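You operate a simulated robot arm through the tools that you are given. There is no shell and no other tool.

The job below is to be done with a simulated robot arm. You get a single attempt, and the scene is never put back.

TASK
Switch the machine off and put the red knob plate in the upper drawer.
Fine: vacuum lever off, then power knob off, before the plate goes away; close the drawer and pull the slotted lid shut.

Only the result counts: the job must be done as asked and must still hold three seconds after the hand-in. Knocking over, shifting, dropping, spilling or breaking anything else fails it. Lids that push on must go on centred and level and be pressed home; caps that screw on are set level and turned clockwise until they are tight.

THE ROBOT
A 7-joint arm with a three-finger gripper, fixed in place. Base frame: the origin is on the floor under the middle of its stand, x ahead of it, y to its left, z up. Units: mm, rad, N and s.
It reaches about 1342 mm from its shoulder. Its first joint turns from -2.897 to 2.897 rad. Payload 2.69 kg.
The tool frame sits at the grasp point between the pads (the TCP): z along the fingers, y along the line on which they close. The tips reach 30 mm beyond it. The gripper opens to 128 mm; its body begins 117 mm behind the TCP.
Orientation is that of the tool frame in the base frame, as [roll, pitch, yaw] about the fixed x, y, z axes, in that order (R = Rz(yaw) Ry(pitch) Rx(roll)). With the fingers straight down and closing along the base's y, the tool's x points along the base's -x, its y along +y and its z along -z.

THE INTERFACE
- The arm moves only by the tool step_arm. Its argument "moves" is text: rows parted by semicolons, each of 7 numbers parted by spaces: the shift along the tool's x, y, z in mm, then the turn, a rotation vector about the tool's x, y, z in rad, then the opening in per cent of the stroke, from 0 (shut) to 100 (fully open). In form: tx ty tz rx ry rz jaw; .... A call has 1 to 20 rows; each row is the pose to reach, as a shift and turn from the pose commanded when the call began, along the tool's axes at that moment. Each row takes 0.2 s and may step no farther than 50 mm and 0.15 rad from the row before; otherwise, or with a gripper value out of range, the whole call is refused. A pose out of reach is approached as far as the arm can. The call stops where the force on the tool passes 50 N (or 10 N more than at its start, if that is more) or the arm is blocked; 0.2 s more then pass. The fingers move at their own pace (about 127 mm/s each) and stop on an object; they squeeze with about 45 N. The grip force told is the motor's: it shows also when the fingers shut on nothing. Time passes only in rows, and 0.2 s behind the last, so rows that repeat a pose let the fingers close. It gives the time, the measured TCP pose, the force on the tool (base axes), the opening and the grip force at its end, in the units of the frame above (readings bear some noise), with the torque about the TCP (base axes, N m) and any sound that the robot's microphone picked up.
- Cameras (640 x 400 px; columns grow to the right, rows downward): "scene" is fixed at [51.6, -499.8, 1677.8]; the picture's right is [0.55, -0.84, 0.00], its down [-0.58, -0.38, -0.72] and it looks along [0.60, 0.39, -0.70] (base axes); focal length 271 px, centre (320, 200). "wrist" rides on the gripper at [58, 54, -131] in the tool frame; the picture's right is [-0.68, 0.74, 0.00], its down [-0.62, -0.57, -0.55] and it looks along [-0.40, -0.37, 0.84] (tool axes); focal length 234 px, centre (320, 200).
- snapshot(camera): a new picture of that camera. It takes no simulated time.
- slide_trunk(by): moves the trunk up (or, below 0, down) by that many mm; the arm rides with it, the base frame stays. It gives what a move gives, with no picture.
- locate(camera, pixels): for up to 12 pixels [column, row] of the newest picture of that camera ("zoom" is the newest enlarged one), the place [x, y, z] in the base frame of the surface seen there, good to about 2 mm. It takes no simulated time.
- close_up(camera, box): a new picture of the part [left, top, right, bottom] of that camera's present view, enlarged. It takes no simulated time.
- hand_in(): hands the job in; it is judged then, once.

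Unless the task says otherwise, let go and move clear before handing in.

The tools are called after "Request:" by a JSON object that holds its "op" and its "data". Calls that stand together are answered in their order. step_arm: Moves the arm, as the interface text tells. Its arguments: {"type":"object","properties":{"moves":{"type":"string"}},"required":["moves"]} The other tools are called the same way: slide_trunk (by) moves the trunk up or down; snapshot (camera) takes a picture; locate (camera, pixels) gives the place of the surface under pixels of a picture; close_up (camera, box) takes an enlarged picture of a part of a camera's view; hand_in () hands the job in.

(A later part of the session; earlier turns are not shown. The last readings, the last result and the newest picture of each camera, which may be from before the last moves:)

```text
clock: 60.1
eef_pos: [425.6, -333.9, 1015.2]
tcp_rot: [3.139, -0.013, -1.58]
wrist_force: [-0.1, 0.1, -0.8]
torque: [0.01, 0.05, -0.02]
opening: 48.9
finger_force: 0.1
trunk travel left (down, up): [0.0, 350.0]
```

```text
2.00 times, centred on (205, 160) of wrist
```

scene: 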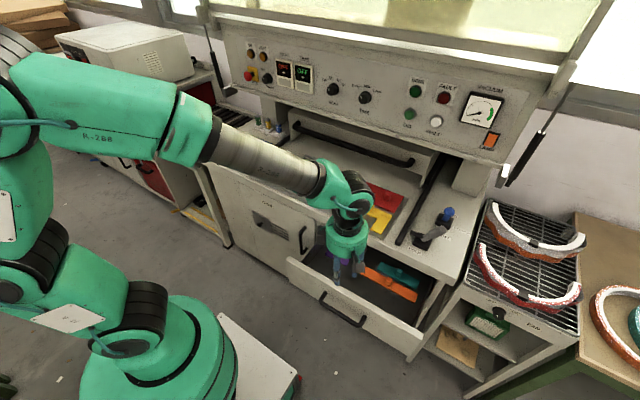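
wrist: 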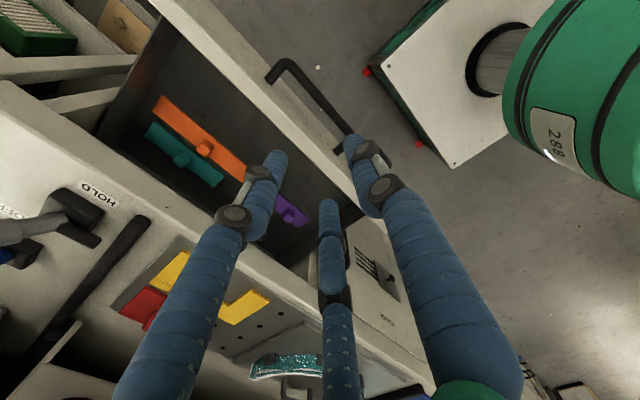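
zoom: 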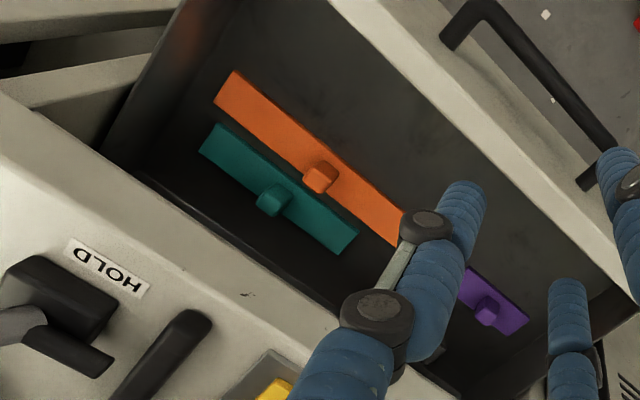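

The carriage with the long handle runs on the black rails. I also want to examine the glazed frame above the console, so I'll locate points on both.

Request:
{"op": "locate", "data": {"camera": "scene", "pixels": [[450, 20], [300, 8], [250, 5], [590, 15], [560, 75], [545, 45], [400, 40], [450, 60], [270, 22], [505, 175], [545, 130], [600, 40]]}}

Request:
{"op": "close_up", "data": {"camera": "scene", "box": [180, 0, 420, 60]}}

Request:
{"op": "close_up", "data": {"camera": "scene", "box": [400, 0, 640, 130]}}

```text
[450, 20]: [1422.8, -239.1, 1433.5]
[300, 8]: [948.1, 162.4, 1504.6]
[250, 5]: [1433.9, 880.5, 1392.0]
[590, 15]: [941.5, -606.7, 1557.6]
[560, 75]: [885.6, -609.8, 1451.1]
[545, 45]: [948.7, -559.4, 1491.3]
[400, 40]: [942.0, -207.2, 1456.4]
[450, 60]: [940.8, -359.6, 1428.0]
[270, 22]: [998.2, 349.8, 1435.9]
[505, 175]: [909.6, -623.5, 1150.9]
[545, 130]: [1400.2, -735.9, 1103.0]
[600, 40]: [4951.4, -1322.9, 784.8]
```

```text
2.67 times, centred on (300, 30) of scene
```

zoom: 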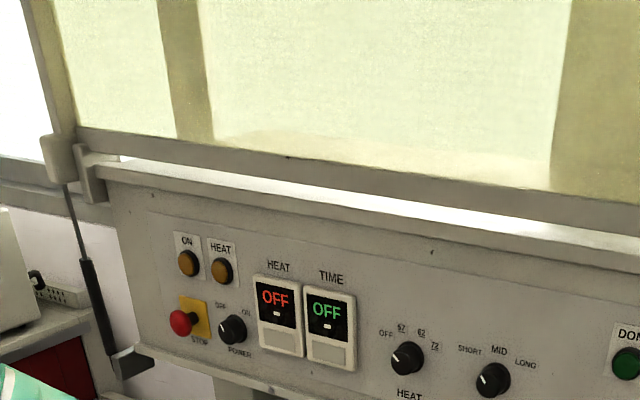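

```text
2.67 times, centred on (520, 65) of scene
```

zoom: 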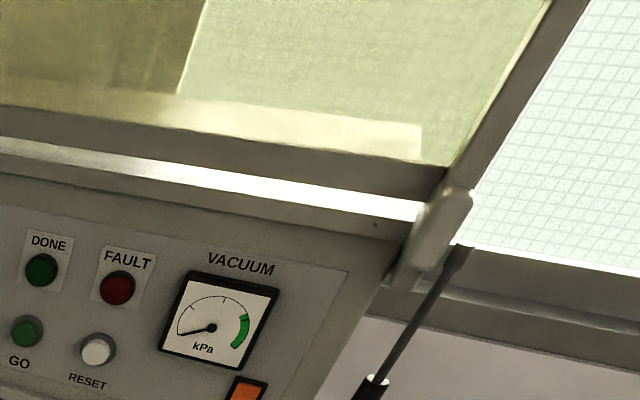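

The frame above is a tinted guard on gas struts, with no slots visible. I'll tilt the gripper and look into the bay from the front to see whether the handled carriage has a slotted top.

Request:
{"op": "step_arm", "data": {"moves": "-10 -24 -13 0.131 0 0 38; -21 -48 -26 0.262 0 0 38; -31 -73 -39 0.393 0 0 38; -42 -97 -52 0.524 0 0 38; -52 -121 -66 0.655 0 0 38; -63 -145 -79 0.785 0 0 38; -73 -170 -92 0.916 0 0 38; -84 -194 -105 1.047 0 0 38; -84 -194 -105 1.047 0 0 38"}}

Request:
{"op": "snapshot", "data": {"camera": "wrist"}}

Request:
{"op": "snapshot", "data": {"camera": "scene"}}

```text
clock: 62.1
eef_pos: [622.4, -252.0, 1117.7]
tcp_rot: [-2.096, -0.014, -1.577]
wrist_force: [1.6, -1.3, -2.4]
torque: [0.09, -0.17, 0.11]
opening: 48.8
finger_force: 0.1
trunk travel left (down, up): [0.0, 350.0]
```

```text
taken
```

wrist: 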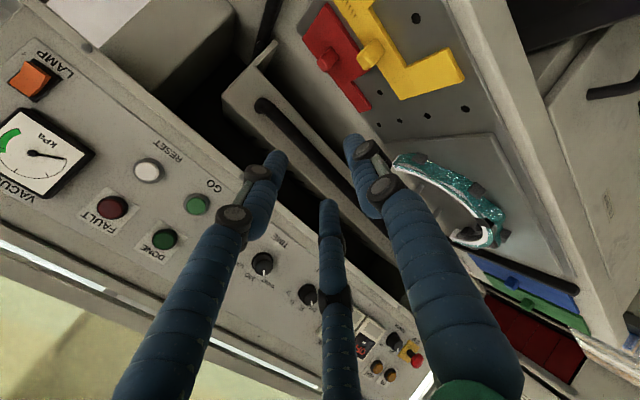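

```text
taken
```

scene: 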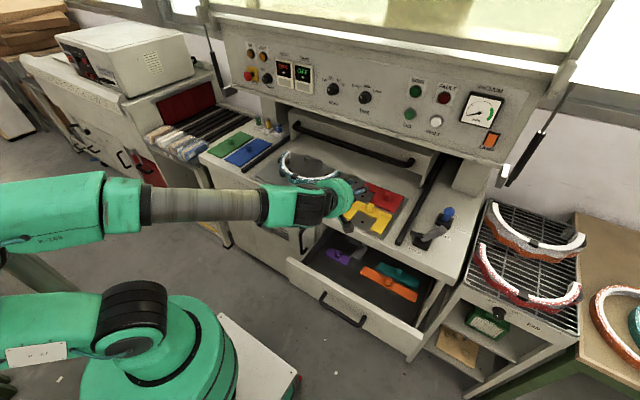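

Now I can see the carriage and the bed. I'll zoom in on the carriage interior and top, and on the drawer in the scene view.

Request:
{"op": "close_up", "data": {"camera": "wrist", "box": [160, 60, 400, 260]}}

Request:
{"op": "close_up", "data": {"camera": "scene", "box": [290, 220, 434, 330]}}

Request:
{"op": "close_up", "data": {"camera": "wrist", "box": [290, 0, 520, 150]}}

```text
2.00 times, centred on (280, 160) of wrist
```

zoom: 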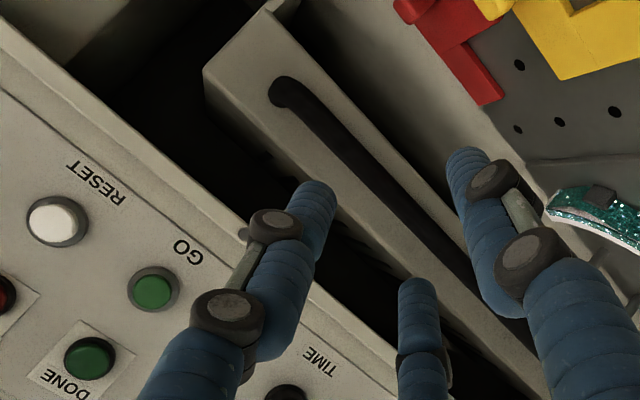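

```text
3.64 times, centred on (362, 275) of scene
```

zoom: 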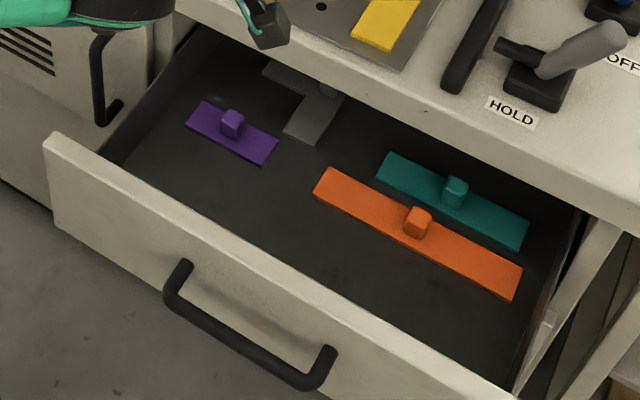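

```text
2.67 times, centred on (405, 75) of wrist
```

zoom: 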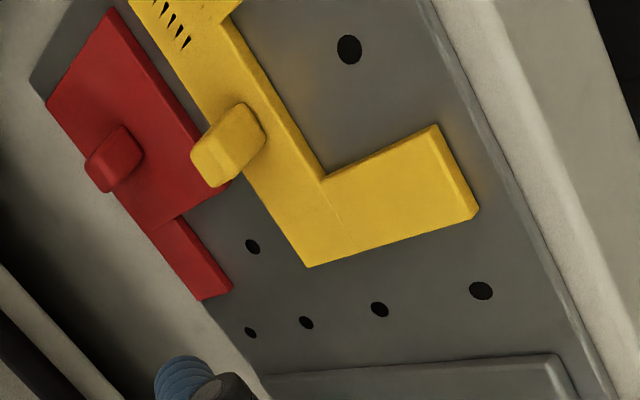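

The carriage top shows a row of dark slits, so it looks like the "slotted lid" that slides on the rails with its long handle. I'll measure its lower edge, handle, and the heights of items on the bed to check it can pass over them.

Request:
{"op": "close_up", "data": {"camera": "scene", "box": [270, 100, 462, 220]}}

Request:
{"op": "locate", "data": {"camera": "zoom", "pixels": [[68, 100], [70, 130], [110, 110], [200, 160], [350, 215], [450, 240], [500, 290], [525, 270], [90, 80], [280, 150], [400, 190], [470, 205]]}}

Request:
{"op": "locate", "data": {"camera": "zoom", "pixels": [[200, 175], [300, 215], [400, 245], [480, 262], [60, 40], [300, 70], [540, 180], [505, 275], [390, 318], [430, 340], [360, 365], [300, 130]]}}

Request:
{"op": "locate", "data": {"camera": "scene", "pixels": [[283, 155], [285, 170], [300, 180], [320, 183], [338, 178], [310, 158], [320, 165], [310, 182], [295, 152], [383, 193]]}}

```text
3.33 times, centred on (366, 160) of scene
```

zoom: 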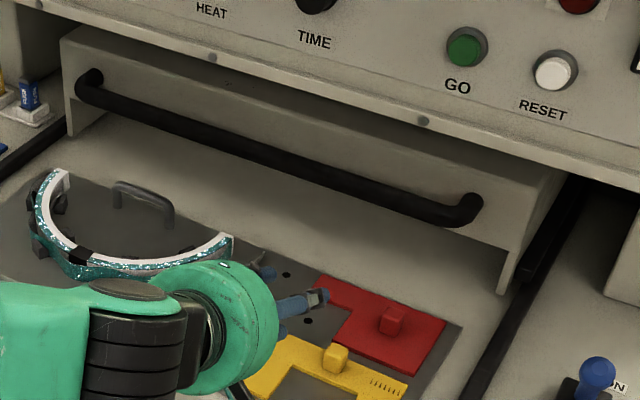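

```text
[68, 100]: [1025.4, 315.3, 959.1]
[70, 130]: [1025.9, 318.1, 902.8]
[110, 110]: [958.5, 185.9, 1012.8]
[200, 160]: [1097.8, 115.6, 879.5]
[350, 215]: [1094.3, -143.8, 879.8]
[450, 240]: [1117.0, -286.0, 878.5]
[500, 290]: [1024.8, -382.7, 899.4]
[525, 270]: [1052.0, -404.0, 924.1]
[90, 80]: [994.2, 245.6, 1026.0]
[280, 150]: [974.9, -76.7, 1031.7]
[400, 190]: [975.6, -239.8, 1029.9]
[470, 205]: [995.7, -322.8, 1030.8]
```

```text
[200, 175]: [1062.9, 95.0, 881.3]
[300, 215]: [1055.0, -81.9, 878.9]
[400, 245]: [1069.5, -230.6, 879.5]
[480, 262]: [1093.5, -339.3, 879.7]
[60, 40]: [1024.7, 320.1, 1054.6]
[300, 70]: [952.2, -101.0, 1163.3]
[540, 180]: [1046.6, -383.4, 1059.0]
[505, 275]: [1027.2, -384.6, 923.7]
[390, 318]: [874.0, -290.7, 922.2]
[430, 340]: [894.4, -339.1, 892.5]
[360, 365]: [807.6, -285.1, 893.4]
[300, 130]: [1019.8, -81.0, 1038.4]
```

```text
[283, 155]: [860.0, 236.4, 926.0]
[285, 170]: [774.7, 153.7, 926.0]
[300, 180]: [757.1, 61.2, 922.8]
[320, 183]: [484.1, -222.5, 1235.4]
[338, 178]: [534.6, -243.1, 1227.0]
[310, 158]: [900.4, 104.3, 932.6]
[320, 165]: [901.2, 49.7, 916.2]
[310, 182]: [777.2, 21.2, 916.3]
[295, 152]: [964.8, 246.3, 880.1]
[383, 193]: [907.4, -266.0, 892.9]
```

The panel's lower edge is at z≈940, just above the visor and knobs at ≤933, so this hood is made to slide over the bed. I'll zoom tightly on its top to confirm slots.

Request:
{"op": "close_up", "data": {"camera": "wrist", "box": [230, 80, 350, 200]}}

Request:
{"op": "close_up", "data": {"camera": "wrist", "box": [320, 170, 430, 290]}}

```text
3.33 times, centred on (290, 140) of wrist
```

zoom: 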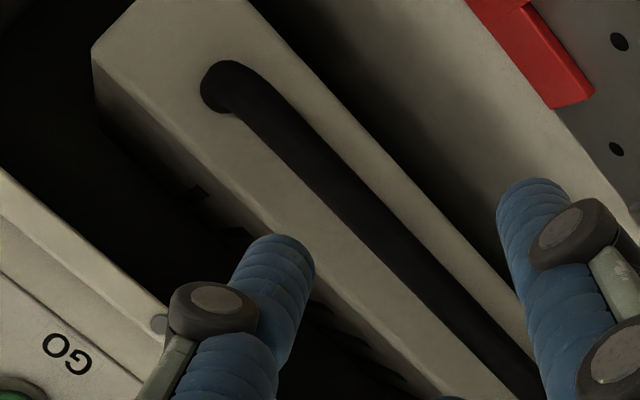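

```text
3.33 times, centred on (375, 230) of wrist
```

zoom: 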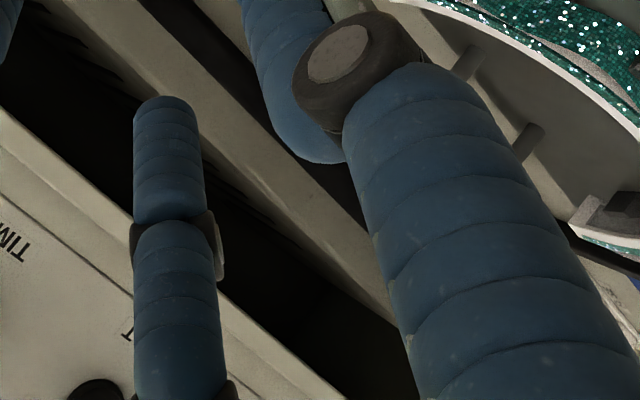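

The hood top does show slots, so it's the slotted lid. Now the red plate: I'll measure its knob, its edges and the neighbouring yellow knob.

Request:
{"op": "close_up", "data": {"camera": "scene", "box": [345, 170, 425, 240]}}

Request:
{"op": "locate", "data": {"camera": "zoom", "pixels": [[305, 140], [290, 130], [320, 150], [305, 165], [150, 75], [480, 180], [400, 275], [215, 190], [260, 140], [130, 110], [160, 220], [330, 95]]}}

Request:
{"op": "close_up", "data": {"camera": "wrist", "box": [290, 0, 450, 110]}}

Request:
{"op": "locate", "data": {"camera": "zoom", "pixels": [[145, 235], [130, 215], [165, 250], [140, 270], [50, 150], [150, 20], [270, 260], [265, 440], [320, 215], [330, 180], [200, 290], [300, 330]]}}

```text
5.71 times, centred on (385, 205) of scene
```

zoom: 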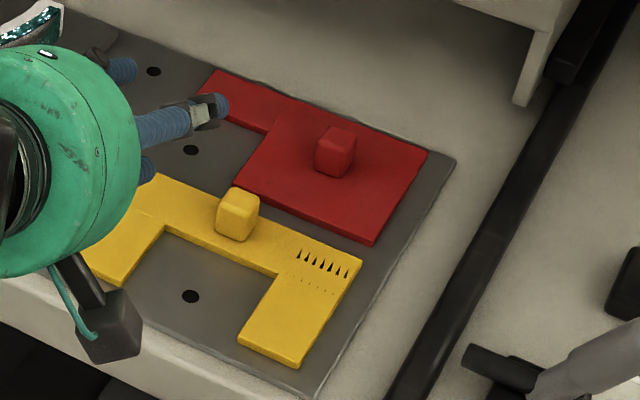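

```text
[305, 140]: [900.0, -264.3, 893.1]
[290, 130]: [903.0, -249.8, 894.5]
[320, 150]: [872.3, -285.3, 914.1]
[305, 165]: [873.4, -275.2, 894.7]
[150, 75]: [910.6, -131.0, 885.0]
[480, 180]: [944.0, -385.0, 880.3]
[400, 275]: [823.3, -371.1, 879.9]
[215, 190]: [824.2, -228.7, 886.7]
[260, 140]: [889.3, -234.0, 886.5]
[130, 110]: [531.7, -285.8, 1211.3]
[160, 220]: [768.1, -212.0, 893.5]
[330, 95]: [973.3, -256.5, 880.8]
```

```text
3.64 times, centred on (370, 55) of wrist
```

zoom: 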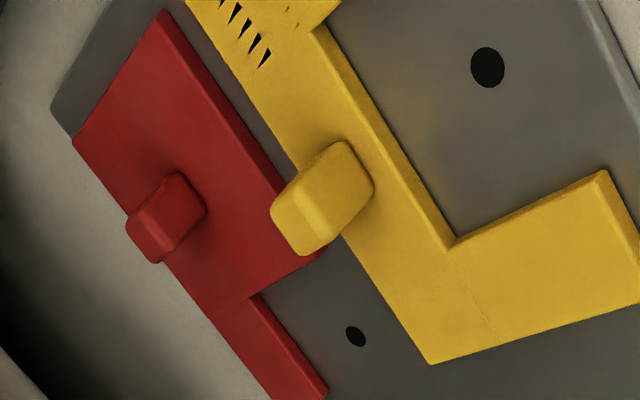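

```text
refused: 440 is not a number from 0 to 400
```

Request:
{"op": "close_up", "data": {"camera": "scene", "box": [345, 170, 425, 240]}}

Request:
{"op": "locate", "data": {"camera": "zoom", "pixels": [[335, 135], [322, 135], [352, 142], [335, 170], [325, 165], [345, 165], [424, 155], [372, 240], [238, 187], [262, 132], [228, 78], [240, 215]]}}

Request:
{"op": "locate", "data": {"camera": "zoom", "pixels": [[240, 200], [225, 200], [253, 205], [230, 230], [358, 265], [290, 362], [165, 230], [110, 285], [455, 160], [310, 398], [160, 180], [275, 270]]}}

```text
5.71 times, centred on (385, 205) of scene
```

zoom: 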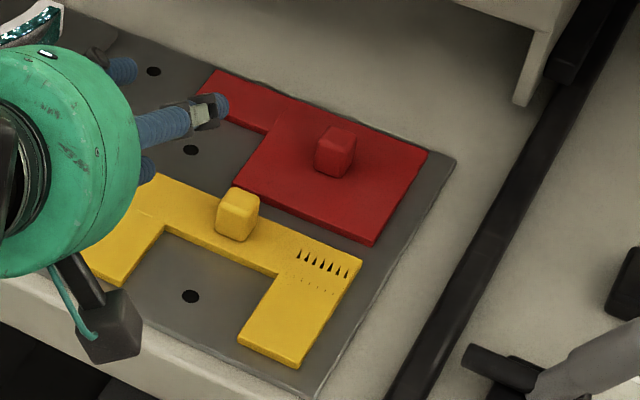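

```text
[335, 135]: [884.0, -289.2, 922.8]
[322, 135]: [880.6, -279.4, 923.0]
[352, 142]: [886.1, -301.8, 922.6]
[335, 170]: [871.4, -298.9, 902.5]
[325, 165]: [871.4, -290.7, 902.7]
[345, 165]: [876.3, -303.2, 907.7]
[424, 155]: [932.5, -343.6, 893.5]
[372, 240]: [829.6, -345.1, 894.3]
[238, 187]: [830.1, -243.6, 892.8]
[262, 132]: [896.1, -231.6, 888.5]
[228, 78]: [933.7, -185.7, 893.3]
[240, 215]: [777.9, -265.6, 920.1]
```

```text
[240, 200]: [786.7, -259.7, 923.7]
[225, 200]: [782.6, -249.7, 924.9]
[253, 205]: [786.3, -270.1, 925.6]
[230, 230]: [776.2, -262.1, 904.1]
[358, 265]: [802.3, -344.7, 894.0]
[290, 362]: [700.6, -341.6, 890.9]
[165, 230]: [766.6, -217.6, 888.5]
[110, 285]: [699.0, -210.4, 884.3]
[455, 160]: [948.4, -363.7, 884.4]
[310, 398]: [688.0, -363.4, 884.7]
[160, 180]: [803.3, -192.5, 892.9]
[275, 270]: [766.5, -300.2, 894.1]
```

The red knob is centred near (882,-291), top z 922.8, and the plate's body is about 103 mm wide. I'll use only a 10° tilt so it clears the console above and the drawer front below, and first I'll bring the fingers down over free space.

Request:
{"op": "step_arm", "data": {"moves": "6 -2 2 -0.125 0 0 38; 11 -3 4 -0.25 0 0 38; 17 -5 6 -0.375 0 0 38; 22 -6 8 -0.5 0 0 38; 28 -8 10 -0.625 0 0 38; 33 -9 12 -0.75 0 0 38; 39 -11 15 -0.872 0 0 38; 39 -11 15 -0.872 0 0 38"}}

```text
clock: 63.9
eef_pos: [640.3, -289.4, 1121.3]
tcp_rot: [-2.967, -0.016, -1.579]
wrist_force: [0.2, 0.0, -1.3]
torque: [-0.01, 0.07, 0.0]
opening: 48.4
finger_force: 0.1
trunk travel left (down, up): [0.0, 350.0]
```

Now I'll roll the gripper about its own axis, by 90° first.

Request:
{"op": "step_arm", "data": {"moves": "0 0 0 0 0 0.14 38; 0 0 0 0 0 0.28 38; 0 0 0 0 0 0.42 38; 0 0 0 0 0 0.56 38; 0 0 0 0 0 0.7 38; 0 0 0 0 0 0.84 38; 0 0 0 0 0 0.98 38; 0 0 0 0 0 1.12 38; 0 0 0 0 0 1.26 38; 0 0 0 0 0 1.4 38; 0 0 0 0 0 1.54 38; 0 0 0 0 0 1.57 38"}}

Request:
{"op": "step_arm", "data": {"moves": "0 0 0 0 0 0.14 38; 0 0 0 0 0 0.28 38; 0 0 0 0 0 0.42 38; 0 0 0 0 0 0.56 38; 0 0 0 0 0 0.7 38; 0 0 0 0 0 0.84 38; 0 0 0 0 0 0.98 38; 0 0 0 0 0 1.12 38; 0 0 0 0 0 1.26 38; 0 0 0 0 0 1.4 38; 0 0 0 0 0 1.54 38; 0 0 0 0 0 1.57 38"}}

Request:
{"op": "snapshot", "data": {"camera": "wrist"}}

Request:
{"op": "snapshot", "data": {"camera": "scene"}}

```text
clock: 66.5
eef_pos: [638.9, -289.0, 1121.1]
tcp_rot: [-3.127, 0.174, 3.135]
wrist_force: [-0.3, -0.3, -0.2]
torque: [0.0, -0.01, 0.01]
opening: 48.7
finger_force: 0.1
trunk travel left (down, up): [0.0, 350.0]
```

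```text
clock: 69.1
eef_pos: [639.1, -289.0, 1121.9]
tcp_rot: [2.967, 0.017, 1.562]
wrist_force: [-0.3, -0.2, 0.5]
torque: [-0.01, 0.0, 0.0]
opening: 48.8
finger_force: 0.1
trunk travel left (down, up): [0.0, 350.0]
```

```text
taken
```

wrist: 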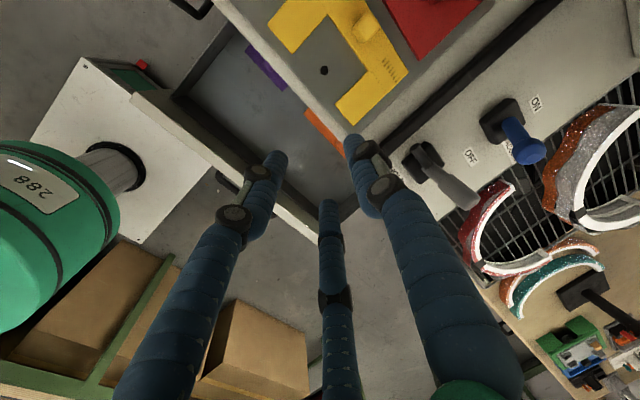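

```text
taken
```

scene: 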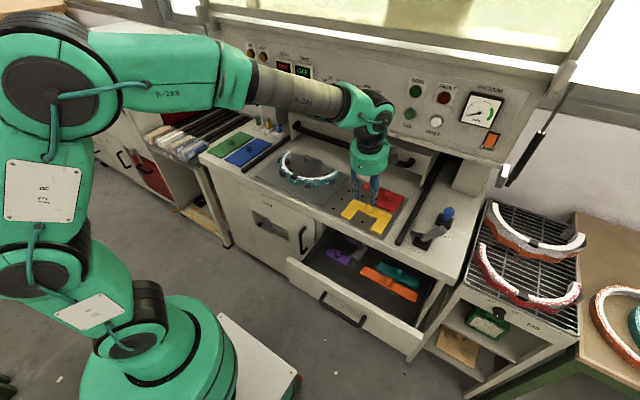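

The roll worked and the arm is over the table with the fingers down. I'll move in stages toward above the red knob, stopping about 45 mm above it to verify.

Request:
{"op": "step_arm", "data": {"moves": "0 25 33 0 0.004 0 38; 0 50 66 0 0.008 0 38; 0 75 99 0 0.012 0 38; 0 100 131 0 0.017 0 38; 1 136 151 0 0.017 0 38; 2 172 171 0 0.017 0 38; 3 209 191 0 0.017 0 38; 3 209 191 0 0.017 0 38"}}

Request:
{"op": "snapshot", "data": {"camera": "wrist"}}

Request:
{"op": "snapshot", "data": {"camera": "scene"}}

```text
clock: 70.9
eef_pos: [877.6, -289.2, 969.4]
tcp_rot: [2.968, -0.002, 1.568]
wrist_force: [0.1, -0.2, -1.0]
torque: [0.0, 0.01, -0.03]
opening: 48.6
finger_force: 0.1
trunk travel left (down, up): [0.0, 350.0]
```

```text
taken
```

wrist: 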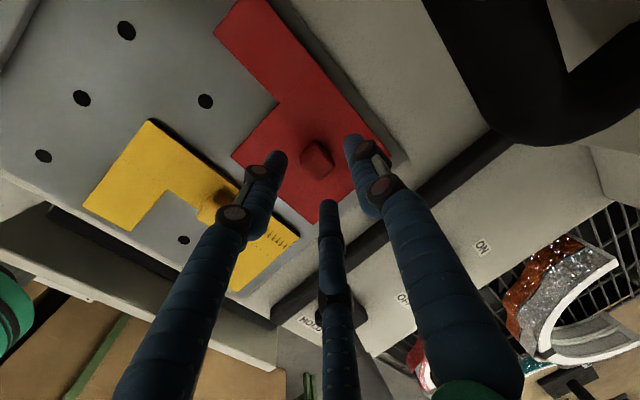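

```text
taken
```

scene: 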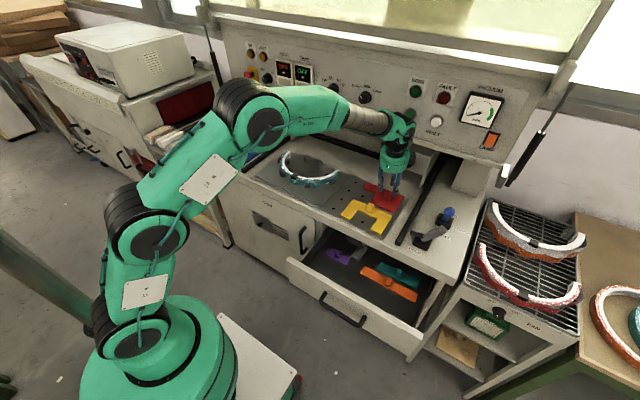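

The red knob is at wrist (316,160), between the fingertips. I'll zoom in and refine its centre and the plate's arm end.

Request:
{"op": "close_up", "data": {"camera": "wrist", "box": [210, 0, 402, 240]}}

Request:
{"op": "locate", "data": {"camera": "wrist", "pixels": [[316, 158], [305, 150], [325, 165], [310, 170], [320, 148], [302, 160], [217, 35], [265, 5], [278, 100], [235, 158], [312, 220], [385, 150]]}}

```text
1.67 times, centred on (306, 120) of wrist
```

zoom: 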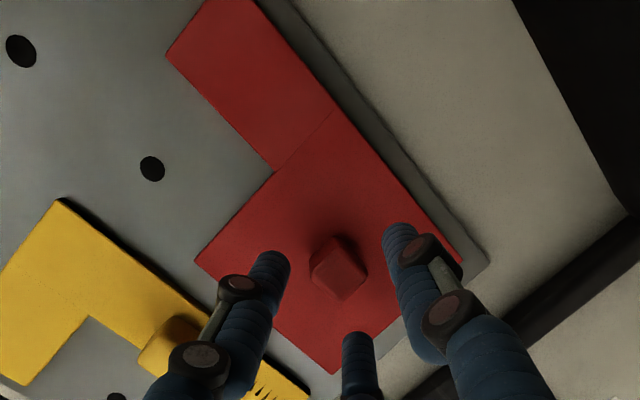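

```text
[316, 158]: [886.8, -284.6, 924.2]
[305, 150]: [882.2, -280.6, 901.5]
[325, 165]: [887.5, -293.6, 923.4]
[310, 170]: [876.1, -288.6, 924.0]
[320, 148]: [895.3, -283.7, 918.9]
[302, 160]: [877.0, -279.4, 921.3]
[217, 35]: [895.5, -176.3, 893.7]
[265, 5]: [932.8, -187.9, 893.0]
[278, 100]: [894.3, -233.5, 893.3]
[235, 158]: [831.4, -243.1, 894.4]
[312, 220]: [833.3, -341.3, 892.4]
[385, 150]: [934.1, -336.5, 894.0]
```

The knob centre is about (884,-290.5). I'll descend 40 mm so the tips straddle it just above the plate, then close.

Request:
{"op": "step_arm", "data": {"moves": "0 -1 13 0 0 0 38; -1 -3 27 0 0 0 38; -1.3 -4.4 40 0 0 0 38; -1.3 -4.4 40 0 0 0 38; -1.3 -4.4 40 0 0 0 25; -1.3 -4.4 40 0 0 0 12; -1.3 -4.4 40 0 0 0 0; -1.3 -4.4 40 0 0 0 0; -1.3 -4.4 40 0 0 0 0"}}

Request:
{"op": "snapshot", "data": {"camera": "wrist"}}

Request:
{"op": "close_up", "data": {"camera": "scene", "box": [340, 100, 468, 220]}}

```text
clock: 72.9
eef_pos: [880.3, -292.0, 929.5]
tcp_rot: [2.965, -0.002, 1.568]
wrist_force: [0.5, 1.1, -1.9]
torque: [-0.02, 0.06, 0.03]
opening: 28.5
finger_force: 44.6
trunk travel left (down, up): [0.0, 350.0]
```

```text
taken
```

wrist: 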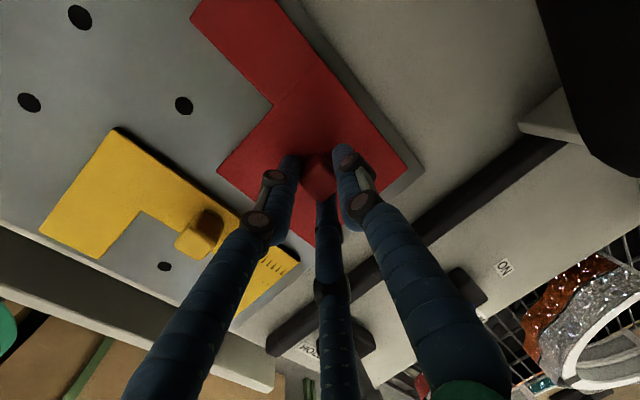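

```text
3.33 times, centred on (404, 160) of scene
```

zoom: 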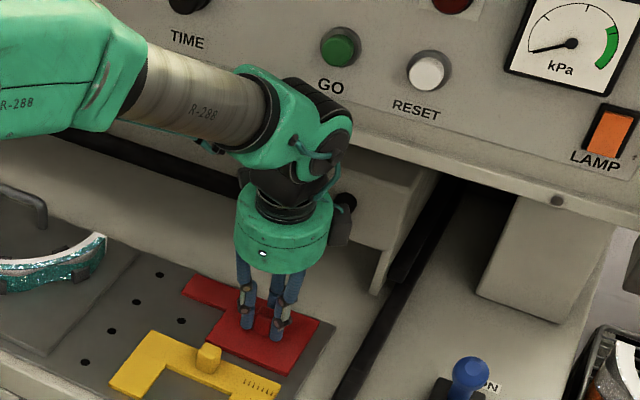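

The knob is gripped firmly (opening 28.5 mm). Before lifting, I'll locate the drawer's inner front edge and the orange plate's front edge for placement.

Request:
{"op": "close_up", "data": {"camera": "scene", "box": [280, 225, 440, 345]}}

Request:
{"op": "locate", "data": {"camera": "zoom", "pixels": [[80, 115], [70, 125], [200, 185], [210, 175], [300, 225], [310, 232], [300, 238], [330, 170], [390, 200], [500, 258], [250, 135], [480, 340]]}}

Request:
{"op": "locate", "data": {"camera": "zoom", "pixels": [[205, 130], [260, 165], [220, 150], [300, 200], [350, 240], [420, 280], [240, 190], [390, 260], [330, 165], [335, 180], [450, 235], [505, 255]]}}

```text
3.33 times, centred on (360, 285) of scene
```

zoom: 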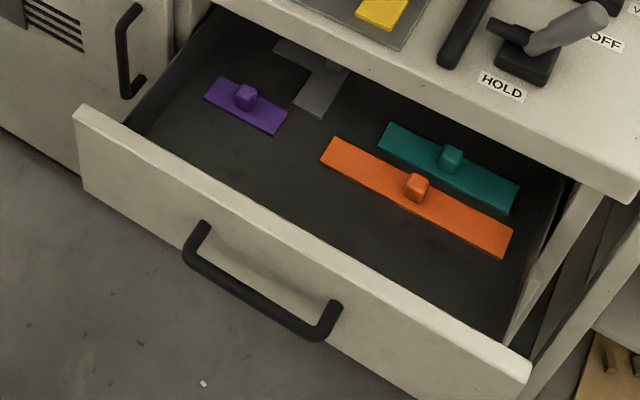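

```text
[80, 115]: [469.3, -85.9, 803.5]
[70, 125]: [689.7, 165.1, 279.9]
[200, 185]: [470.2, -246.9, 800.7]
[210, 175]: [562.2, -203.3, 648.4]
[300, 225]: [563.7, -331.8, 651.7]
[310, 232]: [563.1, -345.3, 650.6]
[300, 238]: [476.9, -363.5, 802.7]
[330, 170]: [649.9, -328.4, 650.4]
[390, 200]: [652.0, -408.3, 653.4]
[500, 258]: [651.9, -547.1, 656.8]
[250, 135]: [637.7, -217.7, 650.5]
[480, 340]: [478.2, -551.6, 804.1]
```

```text
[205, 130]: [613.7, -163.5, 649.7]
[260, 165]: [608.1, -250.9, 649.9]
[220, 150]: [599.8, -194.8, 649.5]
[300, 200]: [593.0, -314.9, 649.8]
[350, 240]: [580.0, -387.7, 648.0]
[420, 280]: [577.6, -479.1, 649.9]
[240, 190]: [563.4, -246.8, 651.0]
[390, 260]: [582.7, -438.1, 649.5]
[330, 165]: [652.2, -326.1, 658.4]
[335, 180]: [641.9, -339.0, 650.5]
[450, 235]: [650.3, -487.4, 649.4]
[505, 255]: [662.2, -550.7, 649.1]
```

The drawer's front inner face is at x≈482 and the orange plate's front edge at x≈651, so there's a 168 mm free strip. I'll lift the plate 30 mm straight up and check it.

Request:
{"op": "step_arm", "data": {"moves": "0 1 -5 0 0 0 0; 0 1.8 -10 0 0 0 0; 0 3.5 -20 0 0 0 0; 0 5.2 -29.5 0 0 0 0; 0 5.2 -29.5 0 0 0 0"}}

Request:
{"op": "snapshot", "data": {"camera": "wrist"}}

Request:
{"op": "close_up", "data": {"camera": "scene", "box": [340, 100, 468, 220]}}

```text
clock: 74.1
eef_pos: [880.2, -290.6, 960.6]
tcp_rot: [2.965, -0.003, 1.569]
wrist_force: [0.6, 0.0, -1.4]
torque: [-0.02, 0.02, 0.0]
opening: 28.3
finger_force: 45.0
trunk travel left (down, up): [0.0, 350.0]
```

```text
taken
```

wrist: 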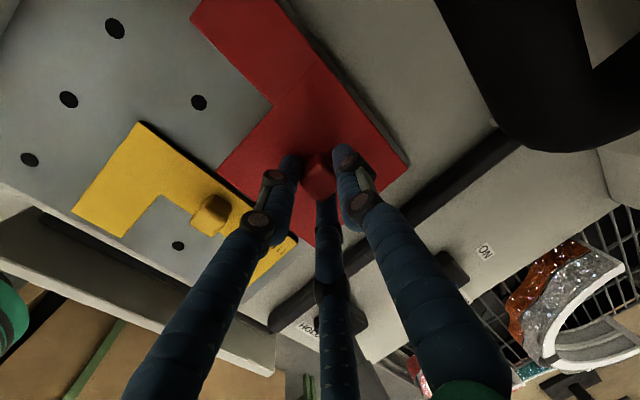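

```text
3.33 times, centred on (404, 160) of scene
```

zoom: 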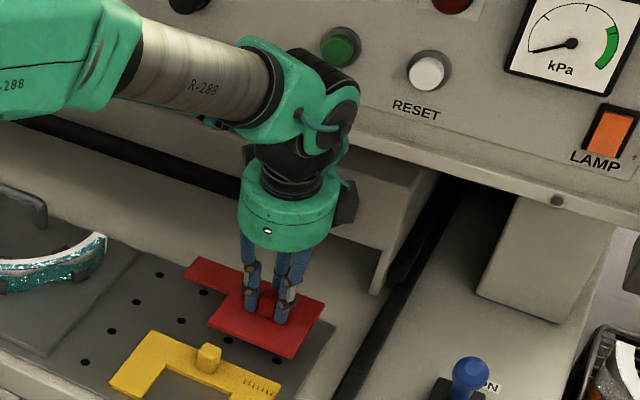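

The plate lifted cleanly and hangs level. I'll raise it above the yellow knob and carry it back to over the open drawer.

Request:
{"op": "step_arm", "data": {"moves": "0 3.1 -17.7 0 0 0 0; 0 1.3 -36.3 0 0 0 0; 0 -16.6 -49.7 0 0 0 0; 0 -55.3 -60.6 0 0 0 0; 0 -99.7 -68.4 0 0 0 0; 0 -144 -76.3 0 0 0 0; 0 -188.3 -84.1 0 0 0 0; -20 -232.6 -91.9 0 0 0 0; -55 -265 -98.9 0 0 0 0; -98 -286.8 -102 0 0 0 0; -98 -286.8 -102 0 0 0 0"}}

Request:
{"op": "snapshot", "data": {"camera": "scene"}}

Request:
{"op": "snapshot", "data": {"camera": "wrist"}}

```text
clock: 76.5
eef_pos: [580.5, -388.3, 1010.2]
tcp_rot: [2.965, -0.002, 1.568]
wrist_force: [-0.4, -0.5, -0.9]
torque: [0.0, 0.01, 0.02]
opening: 28.5
finger_force: 45.4
trunk travel left (down, up): [0.0, 350.0]
```

```text
taken
```

scene: 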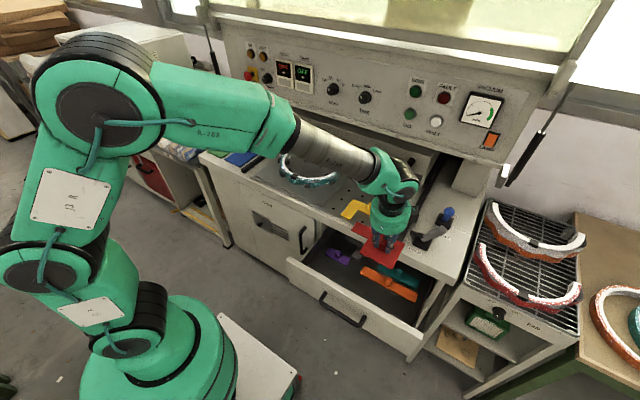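

```text
taken
```

wrist: 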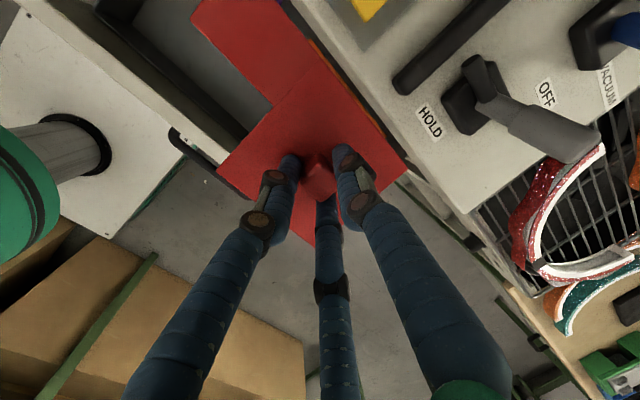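

The plate is above the drawer's free strip. I'll lower it vertically to about 70 mm above the floor and check.

Request:
{"op": "step_arm", "data": {"moves": "0 -8.7 44.3 0 0 0 0; 0 -17.5 88.6 0 0 0 0; 0 -26.2 133 0 0 0 0; 0 -35 177 0 0 0 0; 0 -43 215 0 0 0 0; 0 -45.7 236.4 0 0 0 0; 0 -45.7 236.4 0 0 0 0"}}

Request:
{"op": "snapshot", "data": {"camera": "wrist"}}

Request:
{"op": "close_up", "data": {"camera": "scene", "box": [280, 180, 472, 345]}}

```text
clock: 78.1
eef_pos: [577.1, -389.9, 768.5]
tcp_rot: [2.968, -0.001, 1.568]
wrist_force: [-0.4, 0.0, -1.9]
torque: [-0.03, 0.04, 0.01]
opening: 28.5
finger_force: 45.1
trunk travel left (down, up): [0.0, 350.0]
```

```text
taken
```

wrist: 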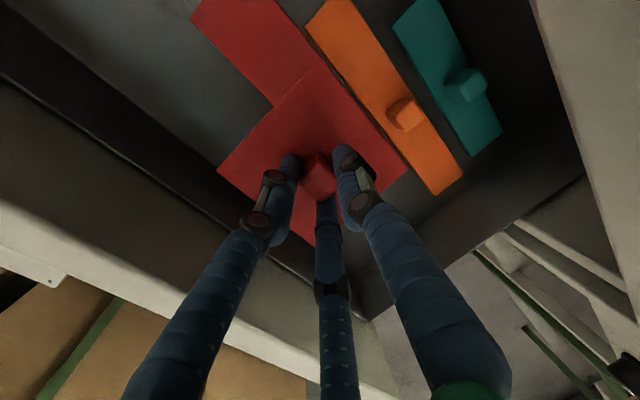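

```text
2.42 times, centred on (376, 262) of scene
```

zoom: 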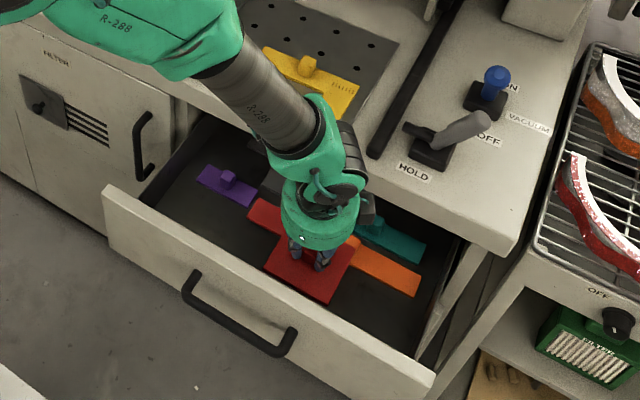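

Orange and teal plates are clear of the red plate's path. I'll lower to just above the floor.

Request:
{"op": "step_arm", "data": {"moves": "0 -5.2 29.5 0 0 0 0; 0 -10.4 59 0 0 0 0; 0 -11.8 67 0 0 0 0; 0 -12.2 69 0 0 0 0; 0 -12.5 71 0 0 0 0"}}

Request:
{"op": "close_up", "data": {"camera": "wrist", "box": [170, 0, 490, 220]}}

Request:
{"op": "close_up", "data": {"camera": "scene", "box": [300, 220, 444, 330]}}

```text
clock: 79.3
eef_pos: [575.6, -388.1, 697.6]
tcp_rot: [2.968, -0.002, 1.567]
wrist_force: [0.7, 0.1, -2.0]
torque: [-0.01, 0.03, 0.0]
opening: 28.5
finger_force: 44.8
trunk travel left (down, up): [0.0, 350.0]
```

```text
1.82 times, centred on (330, 110) of wrist
```

zoom: 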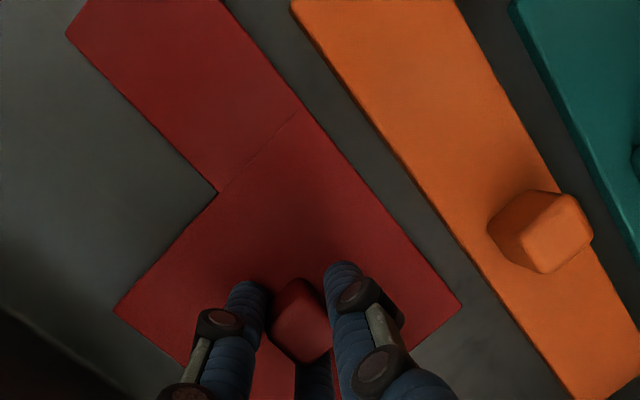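

```text
3.64 times, centred on (372, 275) of scene
```

zoom: 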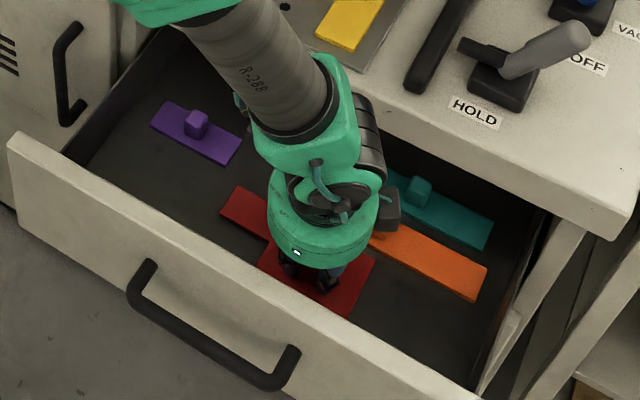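

The plate is a couple of mm above the floor with no contact force yet. I'll lower in small steps to touch down.

Request:
{"op": "step_arm", "data": {"moves": "0 -0.3 1.5 0 0 0 0; 0 -0.5 3 0 0 0 0; 0 -0.5 3 0 0 0 0"}}

Request:
{"op": "close_up", "data": {"camera": "wrist", "box": [170, 0, 490, 220]}}

Request:
{"op": "locate", "data": {"camera": "zoom", "pixels": [[150, 50], [250, 200], [380, 250], [440, 310], [100, 200], [480, 330], [400, 60], [350, 110], [150, 300], [300, 150]]}}

```text
clock: 80.1
eef_pos: [576.1, -386.7, 694.7]
tcp_rot: [2.966, -0.002, 1.566]
wrist_force: [-0.1, 0.5, -2.5]
torque: [-0.04, 0.0, 0.02]
opening: 28.4
finger_force: 44.4
trunk travel left (down, up): [0.0, 350.0]
```

```text
1.82 times, centred on (330, 110) of wrist
```

zoom: 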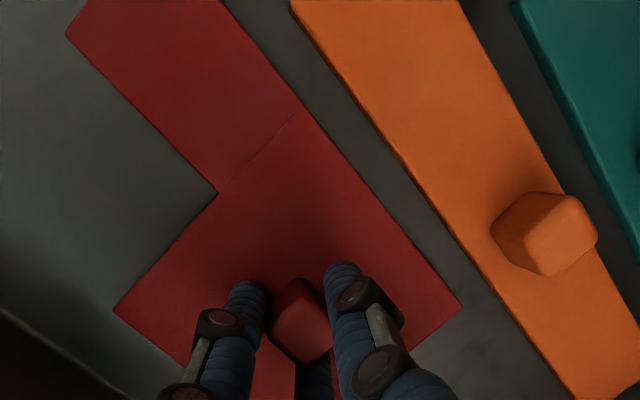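

```text
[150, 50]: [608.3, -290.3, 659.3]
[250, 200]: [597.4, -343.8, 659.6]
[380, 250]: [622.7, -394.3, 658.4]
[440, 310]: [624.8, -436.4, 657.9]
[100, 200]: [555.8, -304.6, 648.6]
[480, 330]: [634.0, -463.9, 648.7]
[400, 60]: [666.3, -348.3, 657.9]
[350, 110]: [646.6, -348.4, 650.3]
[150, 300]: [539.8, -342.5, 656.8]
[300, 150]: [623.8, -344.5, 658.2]
```

The red top is at z≈658.5 against 658 for the resting orange plate, so it's essentially on the floor. I'll lower another 1.5 mm and open gently.

Request:
{"op": "step_arm", "data": {"moves": "0 -0.3 1 0 0 0 0; 0 -0.3 1.7 0 0 0 0; 0 -0.3 1.7 0 0 0 10; 0 -0.3 1.7 0 0 0 30; 0 -0.3 1.7 0 0 0 38; 0 -0.3 1.7 0 0 0 38"}}

Request:
{"op": "close_up", "data": {"camera": "wrist", "box": [170, 0, 490, 220]}}

```text
clock: 81.5
eef_pos: [575.4, -389.0, 692.2]
tcp_rot: [2.967, -0.002, 1.568]
wrist_force: [-0.1, -0.2, -0.2]
torque: [0.03, 0.03, -0.01]
opening: 48.7
finger_force: 0.1
trunk travel left (down, up): [0.0, 350.0]
```

```text
1.82 times, centred on (330, 110) of wrist
```

zoom: 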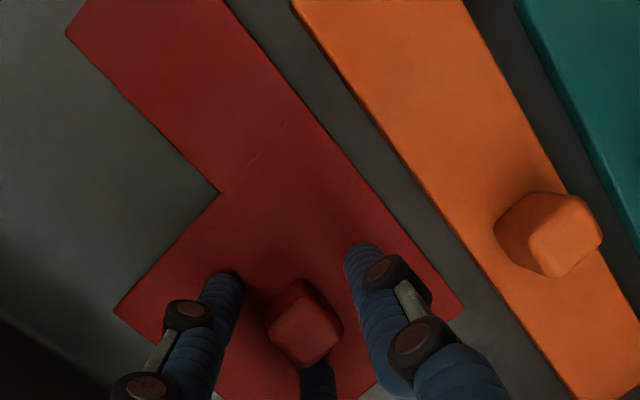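

The plate rests flat and the knob is free. I'll rise out of the drawer.

Request:
{"op": "step_arm", "data": {"moves": "0 0 -20 0 0 0 38; 0 1 -40 0 0 0 38; 0 9 -83 0 0 0 38; 0 17 -127 0 0 0 38; 0 25 -171 0 0 0 38; 0 33 -215 0 0 0 38; 0 40 -255 0 0 0 38"}}

Request:
{"op": "snapshot", "data": {"camera": "scene"}}

Request:
{"op": "snapshot", "data": {"camera": "wrist"}}

```text
clock: 83.1
eef_pos: [570.5, -389.0, 951.6]
tcp_rot: [2.967, -0.002, 1.567]
wrist_force: [-0.3, -0.3, -0.1]
torque: [-0.04, 0.02, 0.03]
opening: 48.7
finger_force: 0.0
trunk travel left (down, up): [0.0, 350.0]
```

```text
taken
```

scene: 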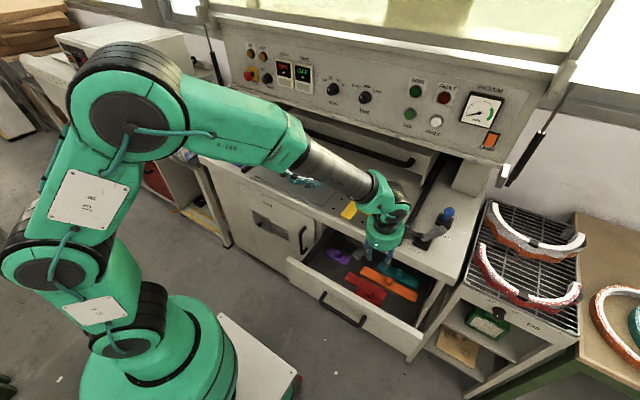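

```text
taken
```

wrist: 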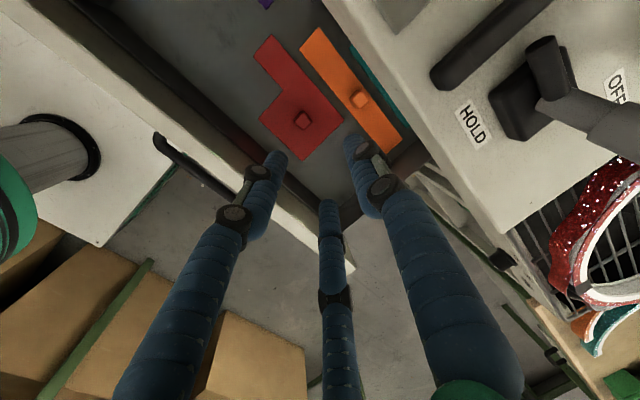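

The red plate lies flat in the drawer, clear of everything. To close the drawer I'll push its handle bar from the robot side with closed fingers, so first I'll move in front of the bar.

Request:
{"op": "step_arm", "data": {"moves": "10 -39 4 0 0 0 20; 20 -78 7 0 0 0 0; 29 -118 11 0 0 0 0; 39 -157 14 0 0 0 0; 49 -196 18 0 0 0 0; 49 -196 18 0 0 0 0"}}

Request:
{"op": "snapshot", "data": {"camera": "scene"}}

Request:
{"op": "snapshot", "data": {"camera": "wrist"}}

```text
clock: 84.5
eef_pos: [380.9, -337.3, 899.5]
tcp_rot: [2.966, 0.0, 1.568]
wrist_force: [0.4, 0.3, -0.4]
torque: [-0.02, 0.0, 0.02]
opening: 2.1
finger_force: 31.4
trunk travel left (down, up): [0.0, 350.0]
```

```text
taken
```

scene: 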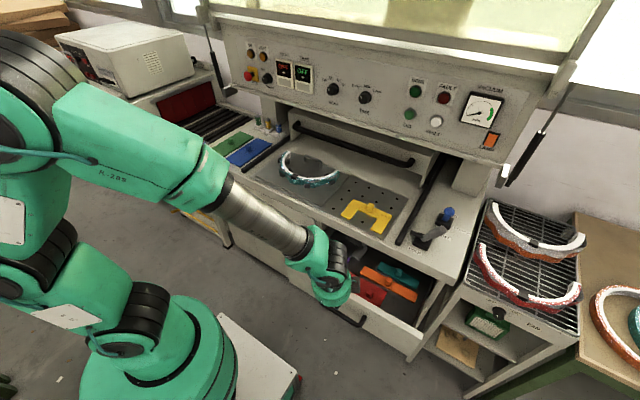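

```text
taken
```

wrist: 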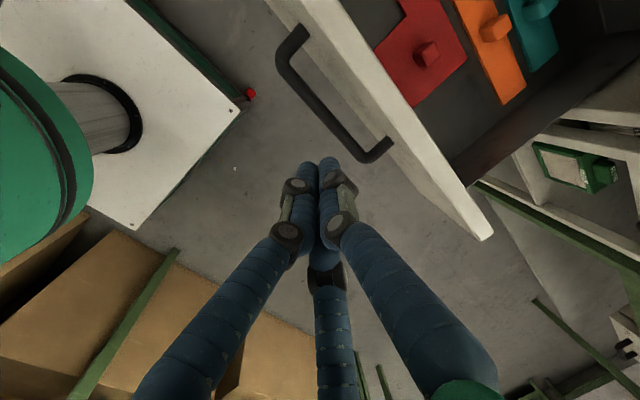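

Request:
{"op": "locate", "data": {"camera": "wrist", "pixels": [[300, 85], [320, 110], [340, 135], [310, 100], [318, 170], [325, 165], [345, 130], [330, 60]]}}

```text
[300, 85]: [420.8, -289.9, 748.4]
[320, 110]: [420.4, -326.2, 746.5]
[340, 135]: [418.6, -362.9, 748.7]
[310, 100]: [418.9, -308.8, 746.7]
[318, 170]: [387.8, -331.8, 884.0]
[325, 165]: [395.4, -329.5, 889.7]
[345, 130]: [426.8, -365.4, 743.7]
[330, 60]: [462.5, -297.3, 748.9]
```

The bar is at x≈421, z≈740. I'll descend in front of it to z≈757.

Request:
{"op": "step_arm", "data": {"moves": "-2 -8.2 46 0 0 0 0; -2 -16.5 93 0 0 0 0; -2 -24.8 140 0 0 0 0; -2 -24.8 140 0 0 0 0"}}

Request:
{"op": "snapshot", "data": {"camera": "wrist"}}

```text
clock: 85.5
eef_pos: [381.6, -342.4, 755.4]
tcp_rot: [2.967, -0.004, 1.566]
wrist_force: [0.1, 0.4, 0.3]
torque: [0.02, 0.05, 0.0]
opening: 2.1
finger_force: 31.1
trunk travel left (down, up): [0.0, 350.0]
```

```text
taken
```

wrist: 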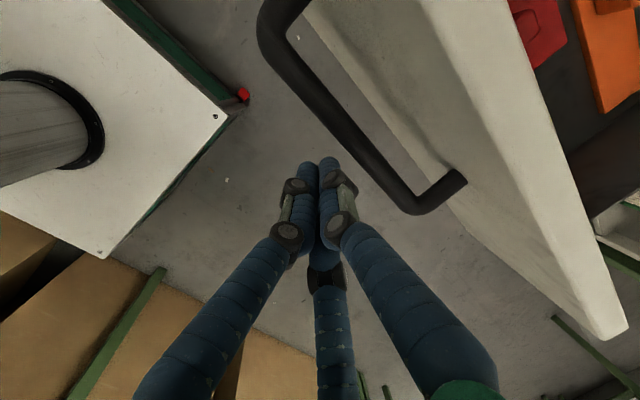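

The fingers are in front of the bar. I'll push +x slowly, 120 mm first.

Request:
{"op": "step_arm", "data": {"moves": "0 8 1.4 0 0 0 0; 0 16 2.8 0 0 0 0; 0 26 4.6 0 0 0 0; 0 36 6.4 0 0 0 0; 0 47 8.3 0 0 0 0; 0 58 10.2 0 0 0 0; 0 70 12.4 0 0 0 0; 0 82 14.5 0 0 0 0; 0 94 16.6 0 0 0 0; 0 106 18.7 0 0 0 0; 0 118 20.8 0 0 0 0"}}

Request:
{"op": "snapshot", "data": {"camera": "wrist"}}

Request:
{"op": "snapshot", "data": {"camera": "scene"}}

```text
clock: 87.9
eef_pos: [500.0, -341.0, 755.4]
tcp_rot: [2.966, 0.001, 1.567]
wrist_force: [-0.4, -0.1, 1.1]
torque: [-0.03, 0.01, 0.02]
opening: 2.4
finger_force: 31.5
trunk travel left (down, up): [0.0, 350.0]
```

```text
taken
```

wrist: 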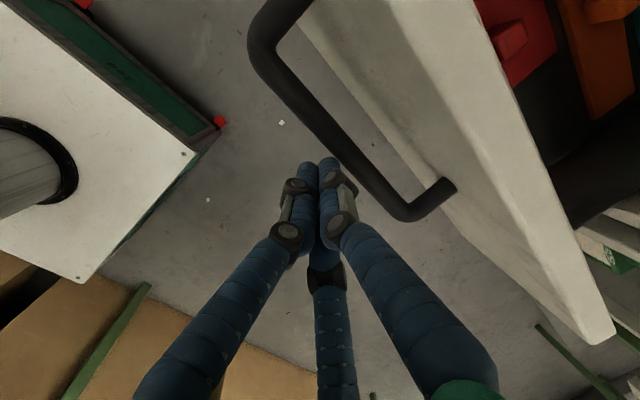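

```text
taken
```

scene: 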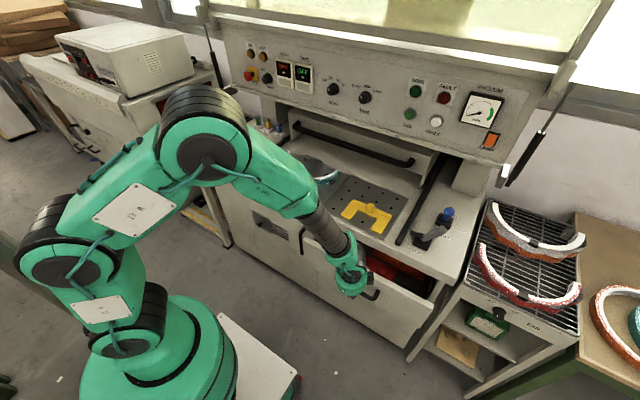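

The drawer is sliding in smoothly. I'll continue pushing until it's home.

Request:
{"op": "step_arm", "data": {"moves": "0 10 1.8 0 0 0 0; 0 20 3.5 0 0 0 0; 0 30 5.3 0 0 0 0; 0 40 7.1 0 0 0 0; 0 50 8.8 0 0 0 0; 0 60 10.6 0 0 0 0; 0 70 12.4 0 0 0 0; 0 78 13.8 0 0 0 0; 0 85 15 0 0 0 0; 0 91 16.1 0 0 0 0; 0 96 17 0 0 0 0; 0 100 17.7 0 0 0 0; 0 104 18.4 0 0 0 0; 0 107 18.9 0 0 0 0; 0 110 19.4 0 0 0 0; 0 113 20 0 0 0 0; 0 116 20.5 0 0 0 0; 0 119 21 0 0 0 0"}}

Request:
{"op": "snapshot", "data": {"camera": "wrist"}}

Request:
{"op": "close_up", "data": {"camera": "scene", "box": [280, 200, 472, 330]}}

```text
clock: 90.8
eef_pos: [601.0, -338.8, 751.7]
tcp_rot: [2.977, -0.007, 1.564]
wrist_force: [-4.5, 0.4, -2.3]
torque: [0.02, 0.1, 0.04]
opening: 2.3
finger_force: 32.0
trunk travel left (down, up): [0.0, 350.0]
stopped in row 14: the force on the tool passed its limit at 56 N (the readings are from after the stop); the commanded pose is now the measured one
```

```text
taken
```

wrist: 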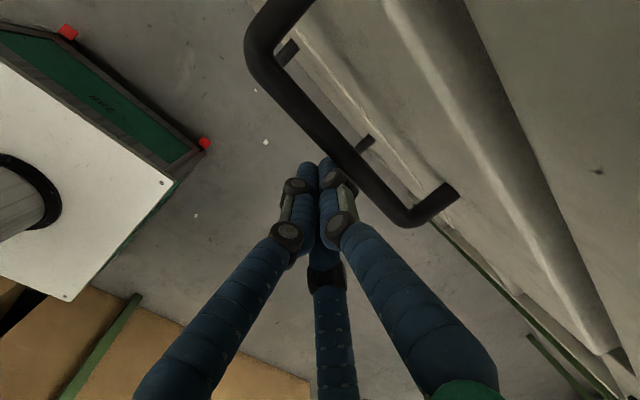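

```text
3.08 times, centred on (376, 265) of scene
```

zoom: 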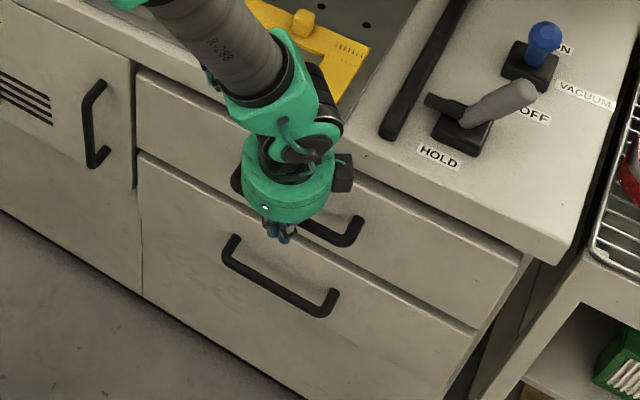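

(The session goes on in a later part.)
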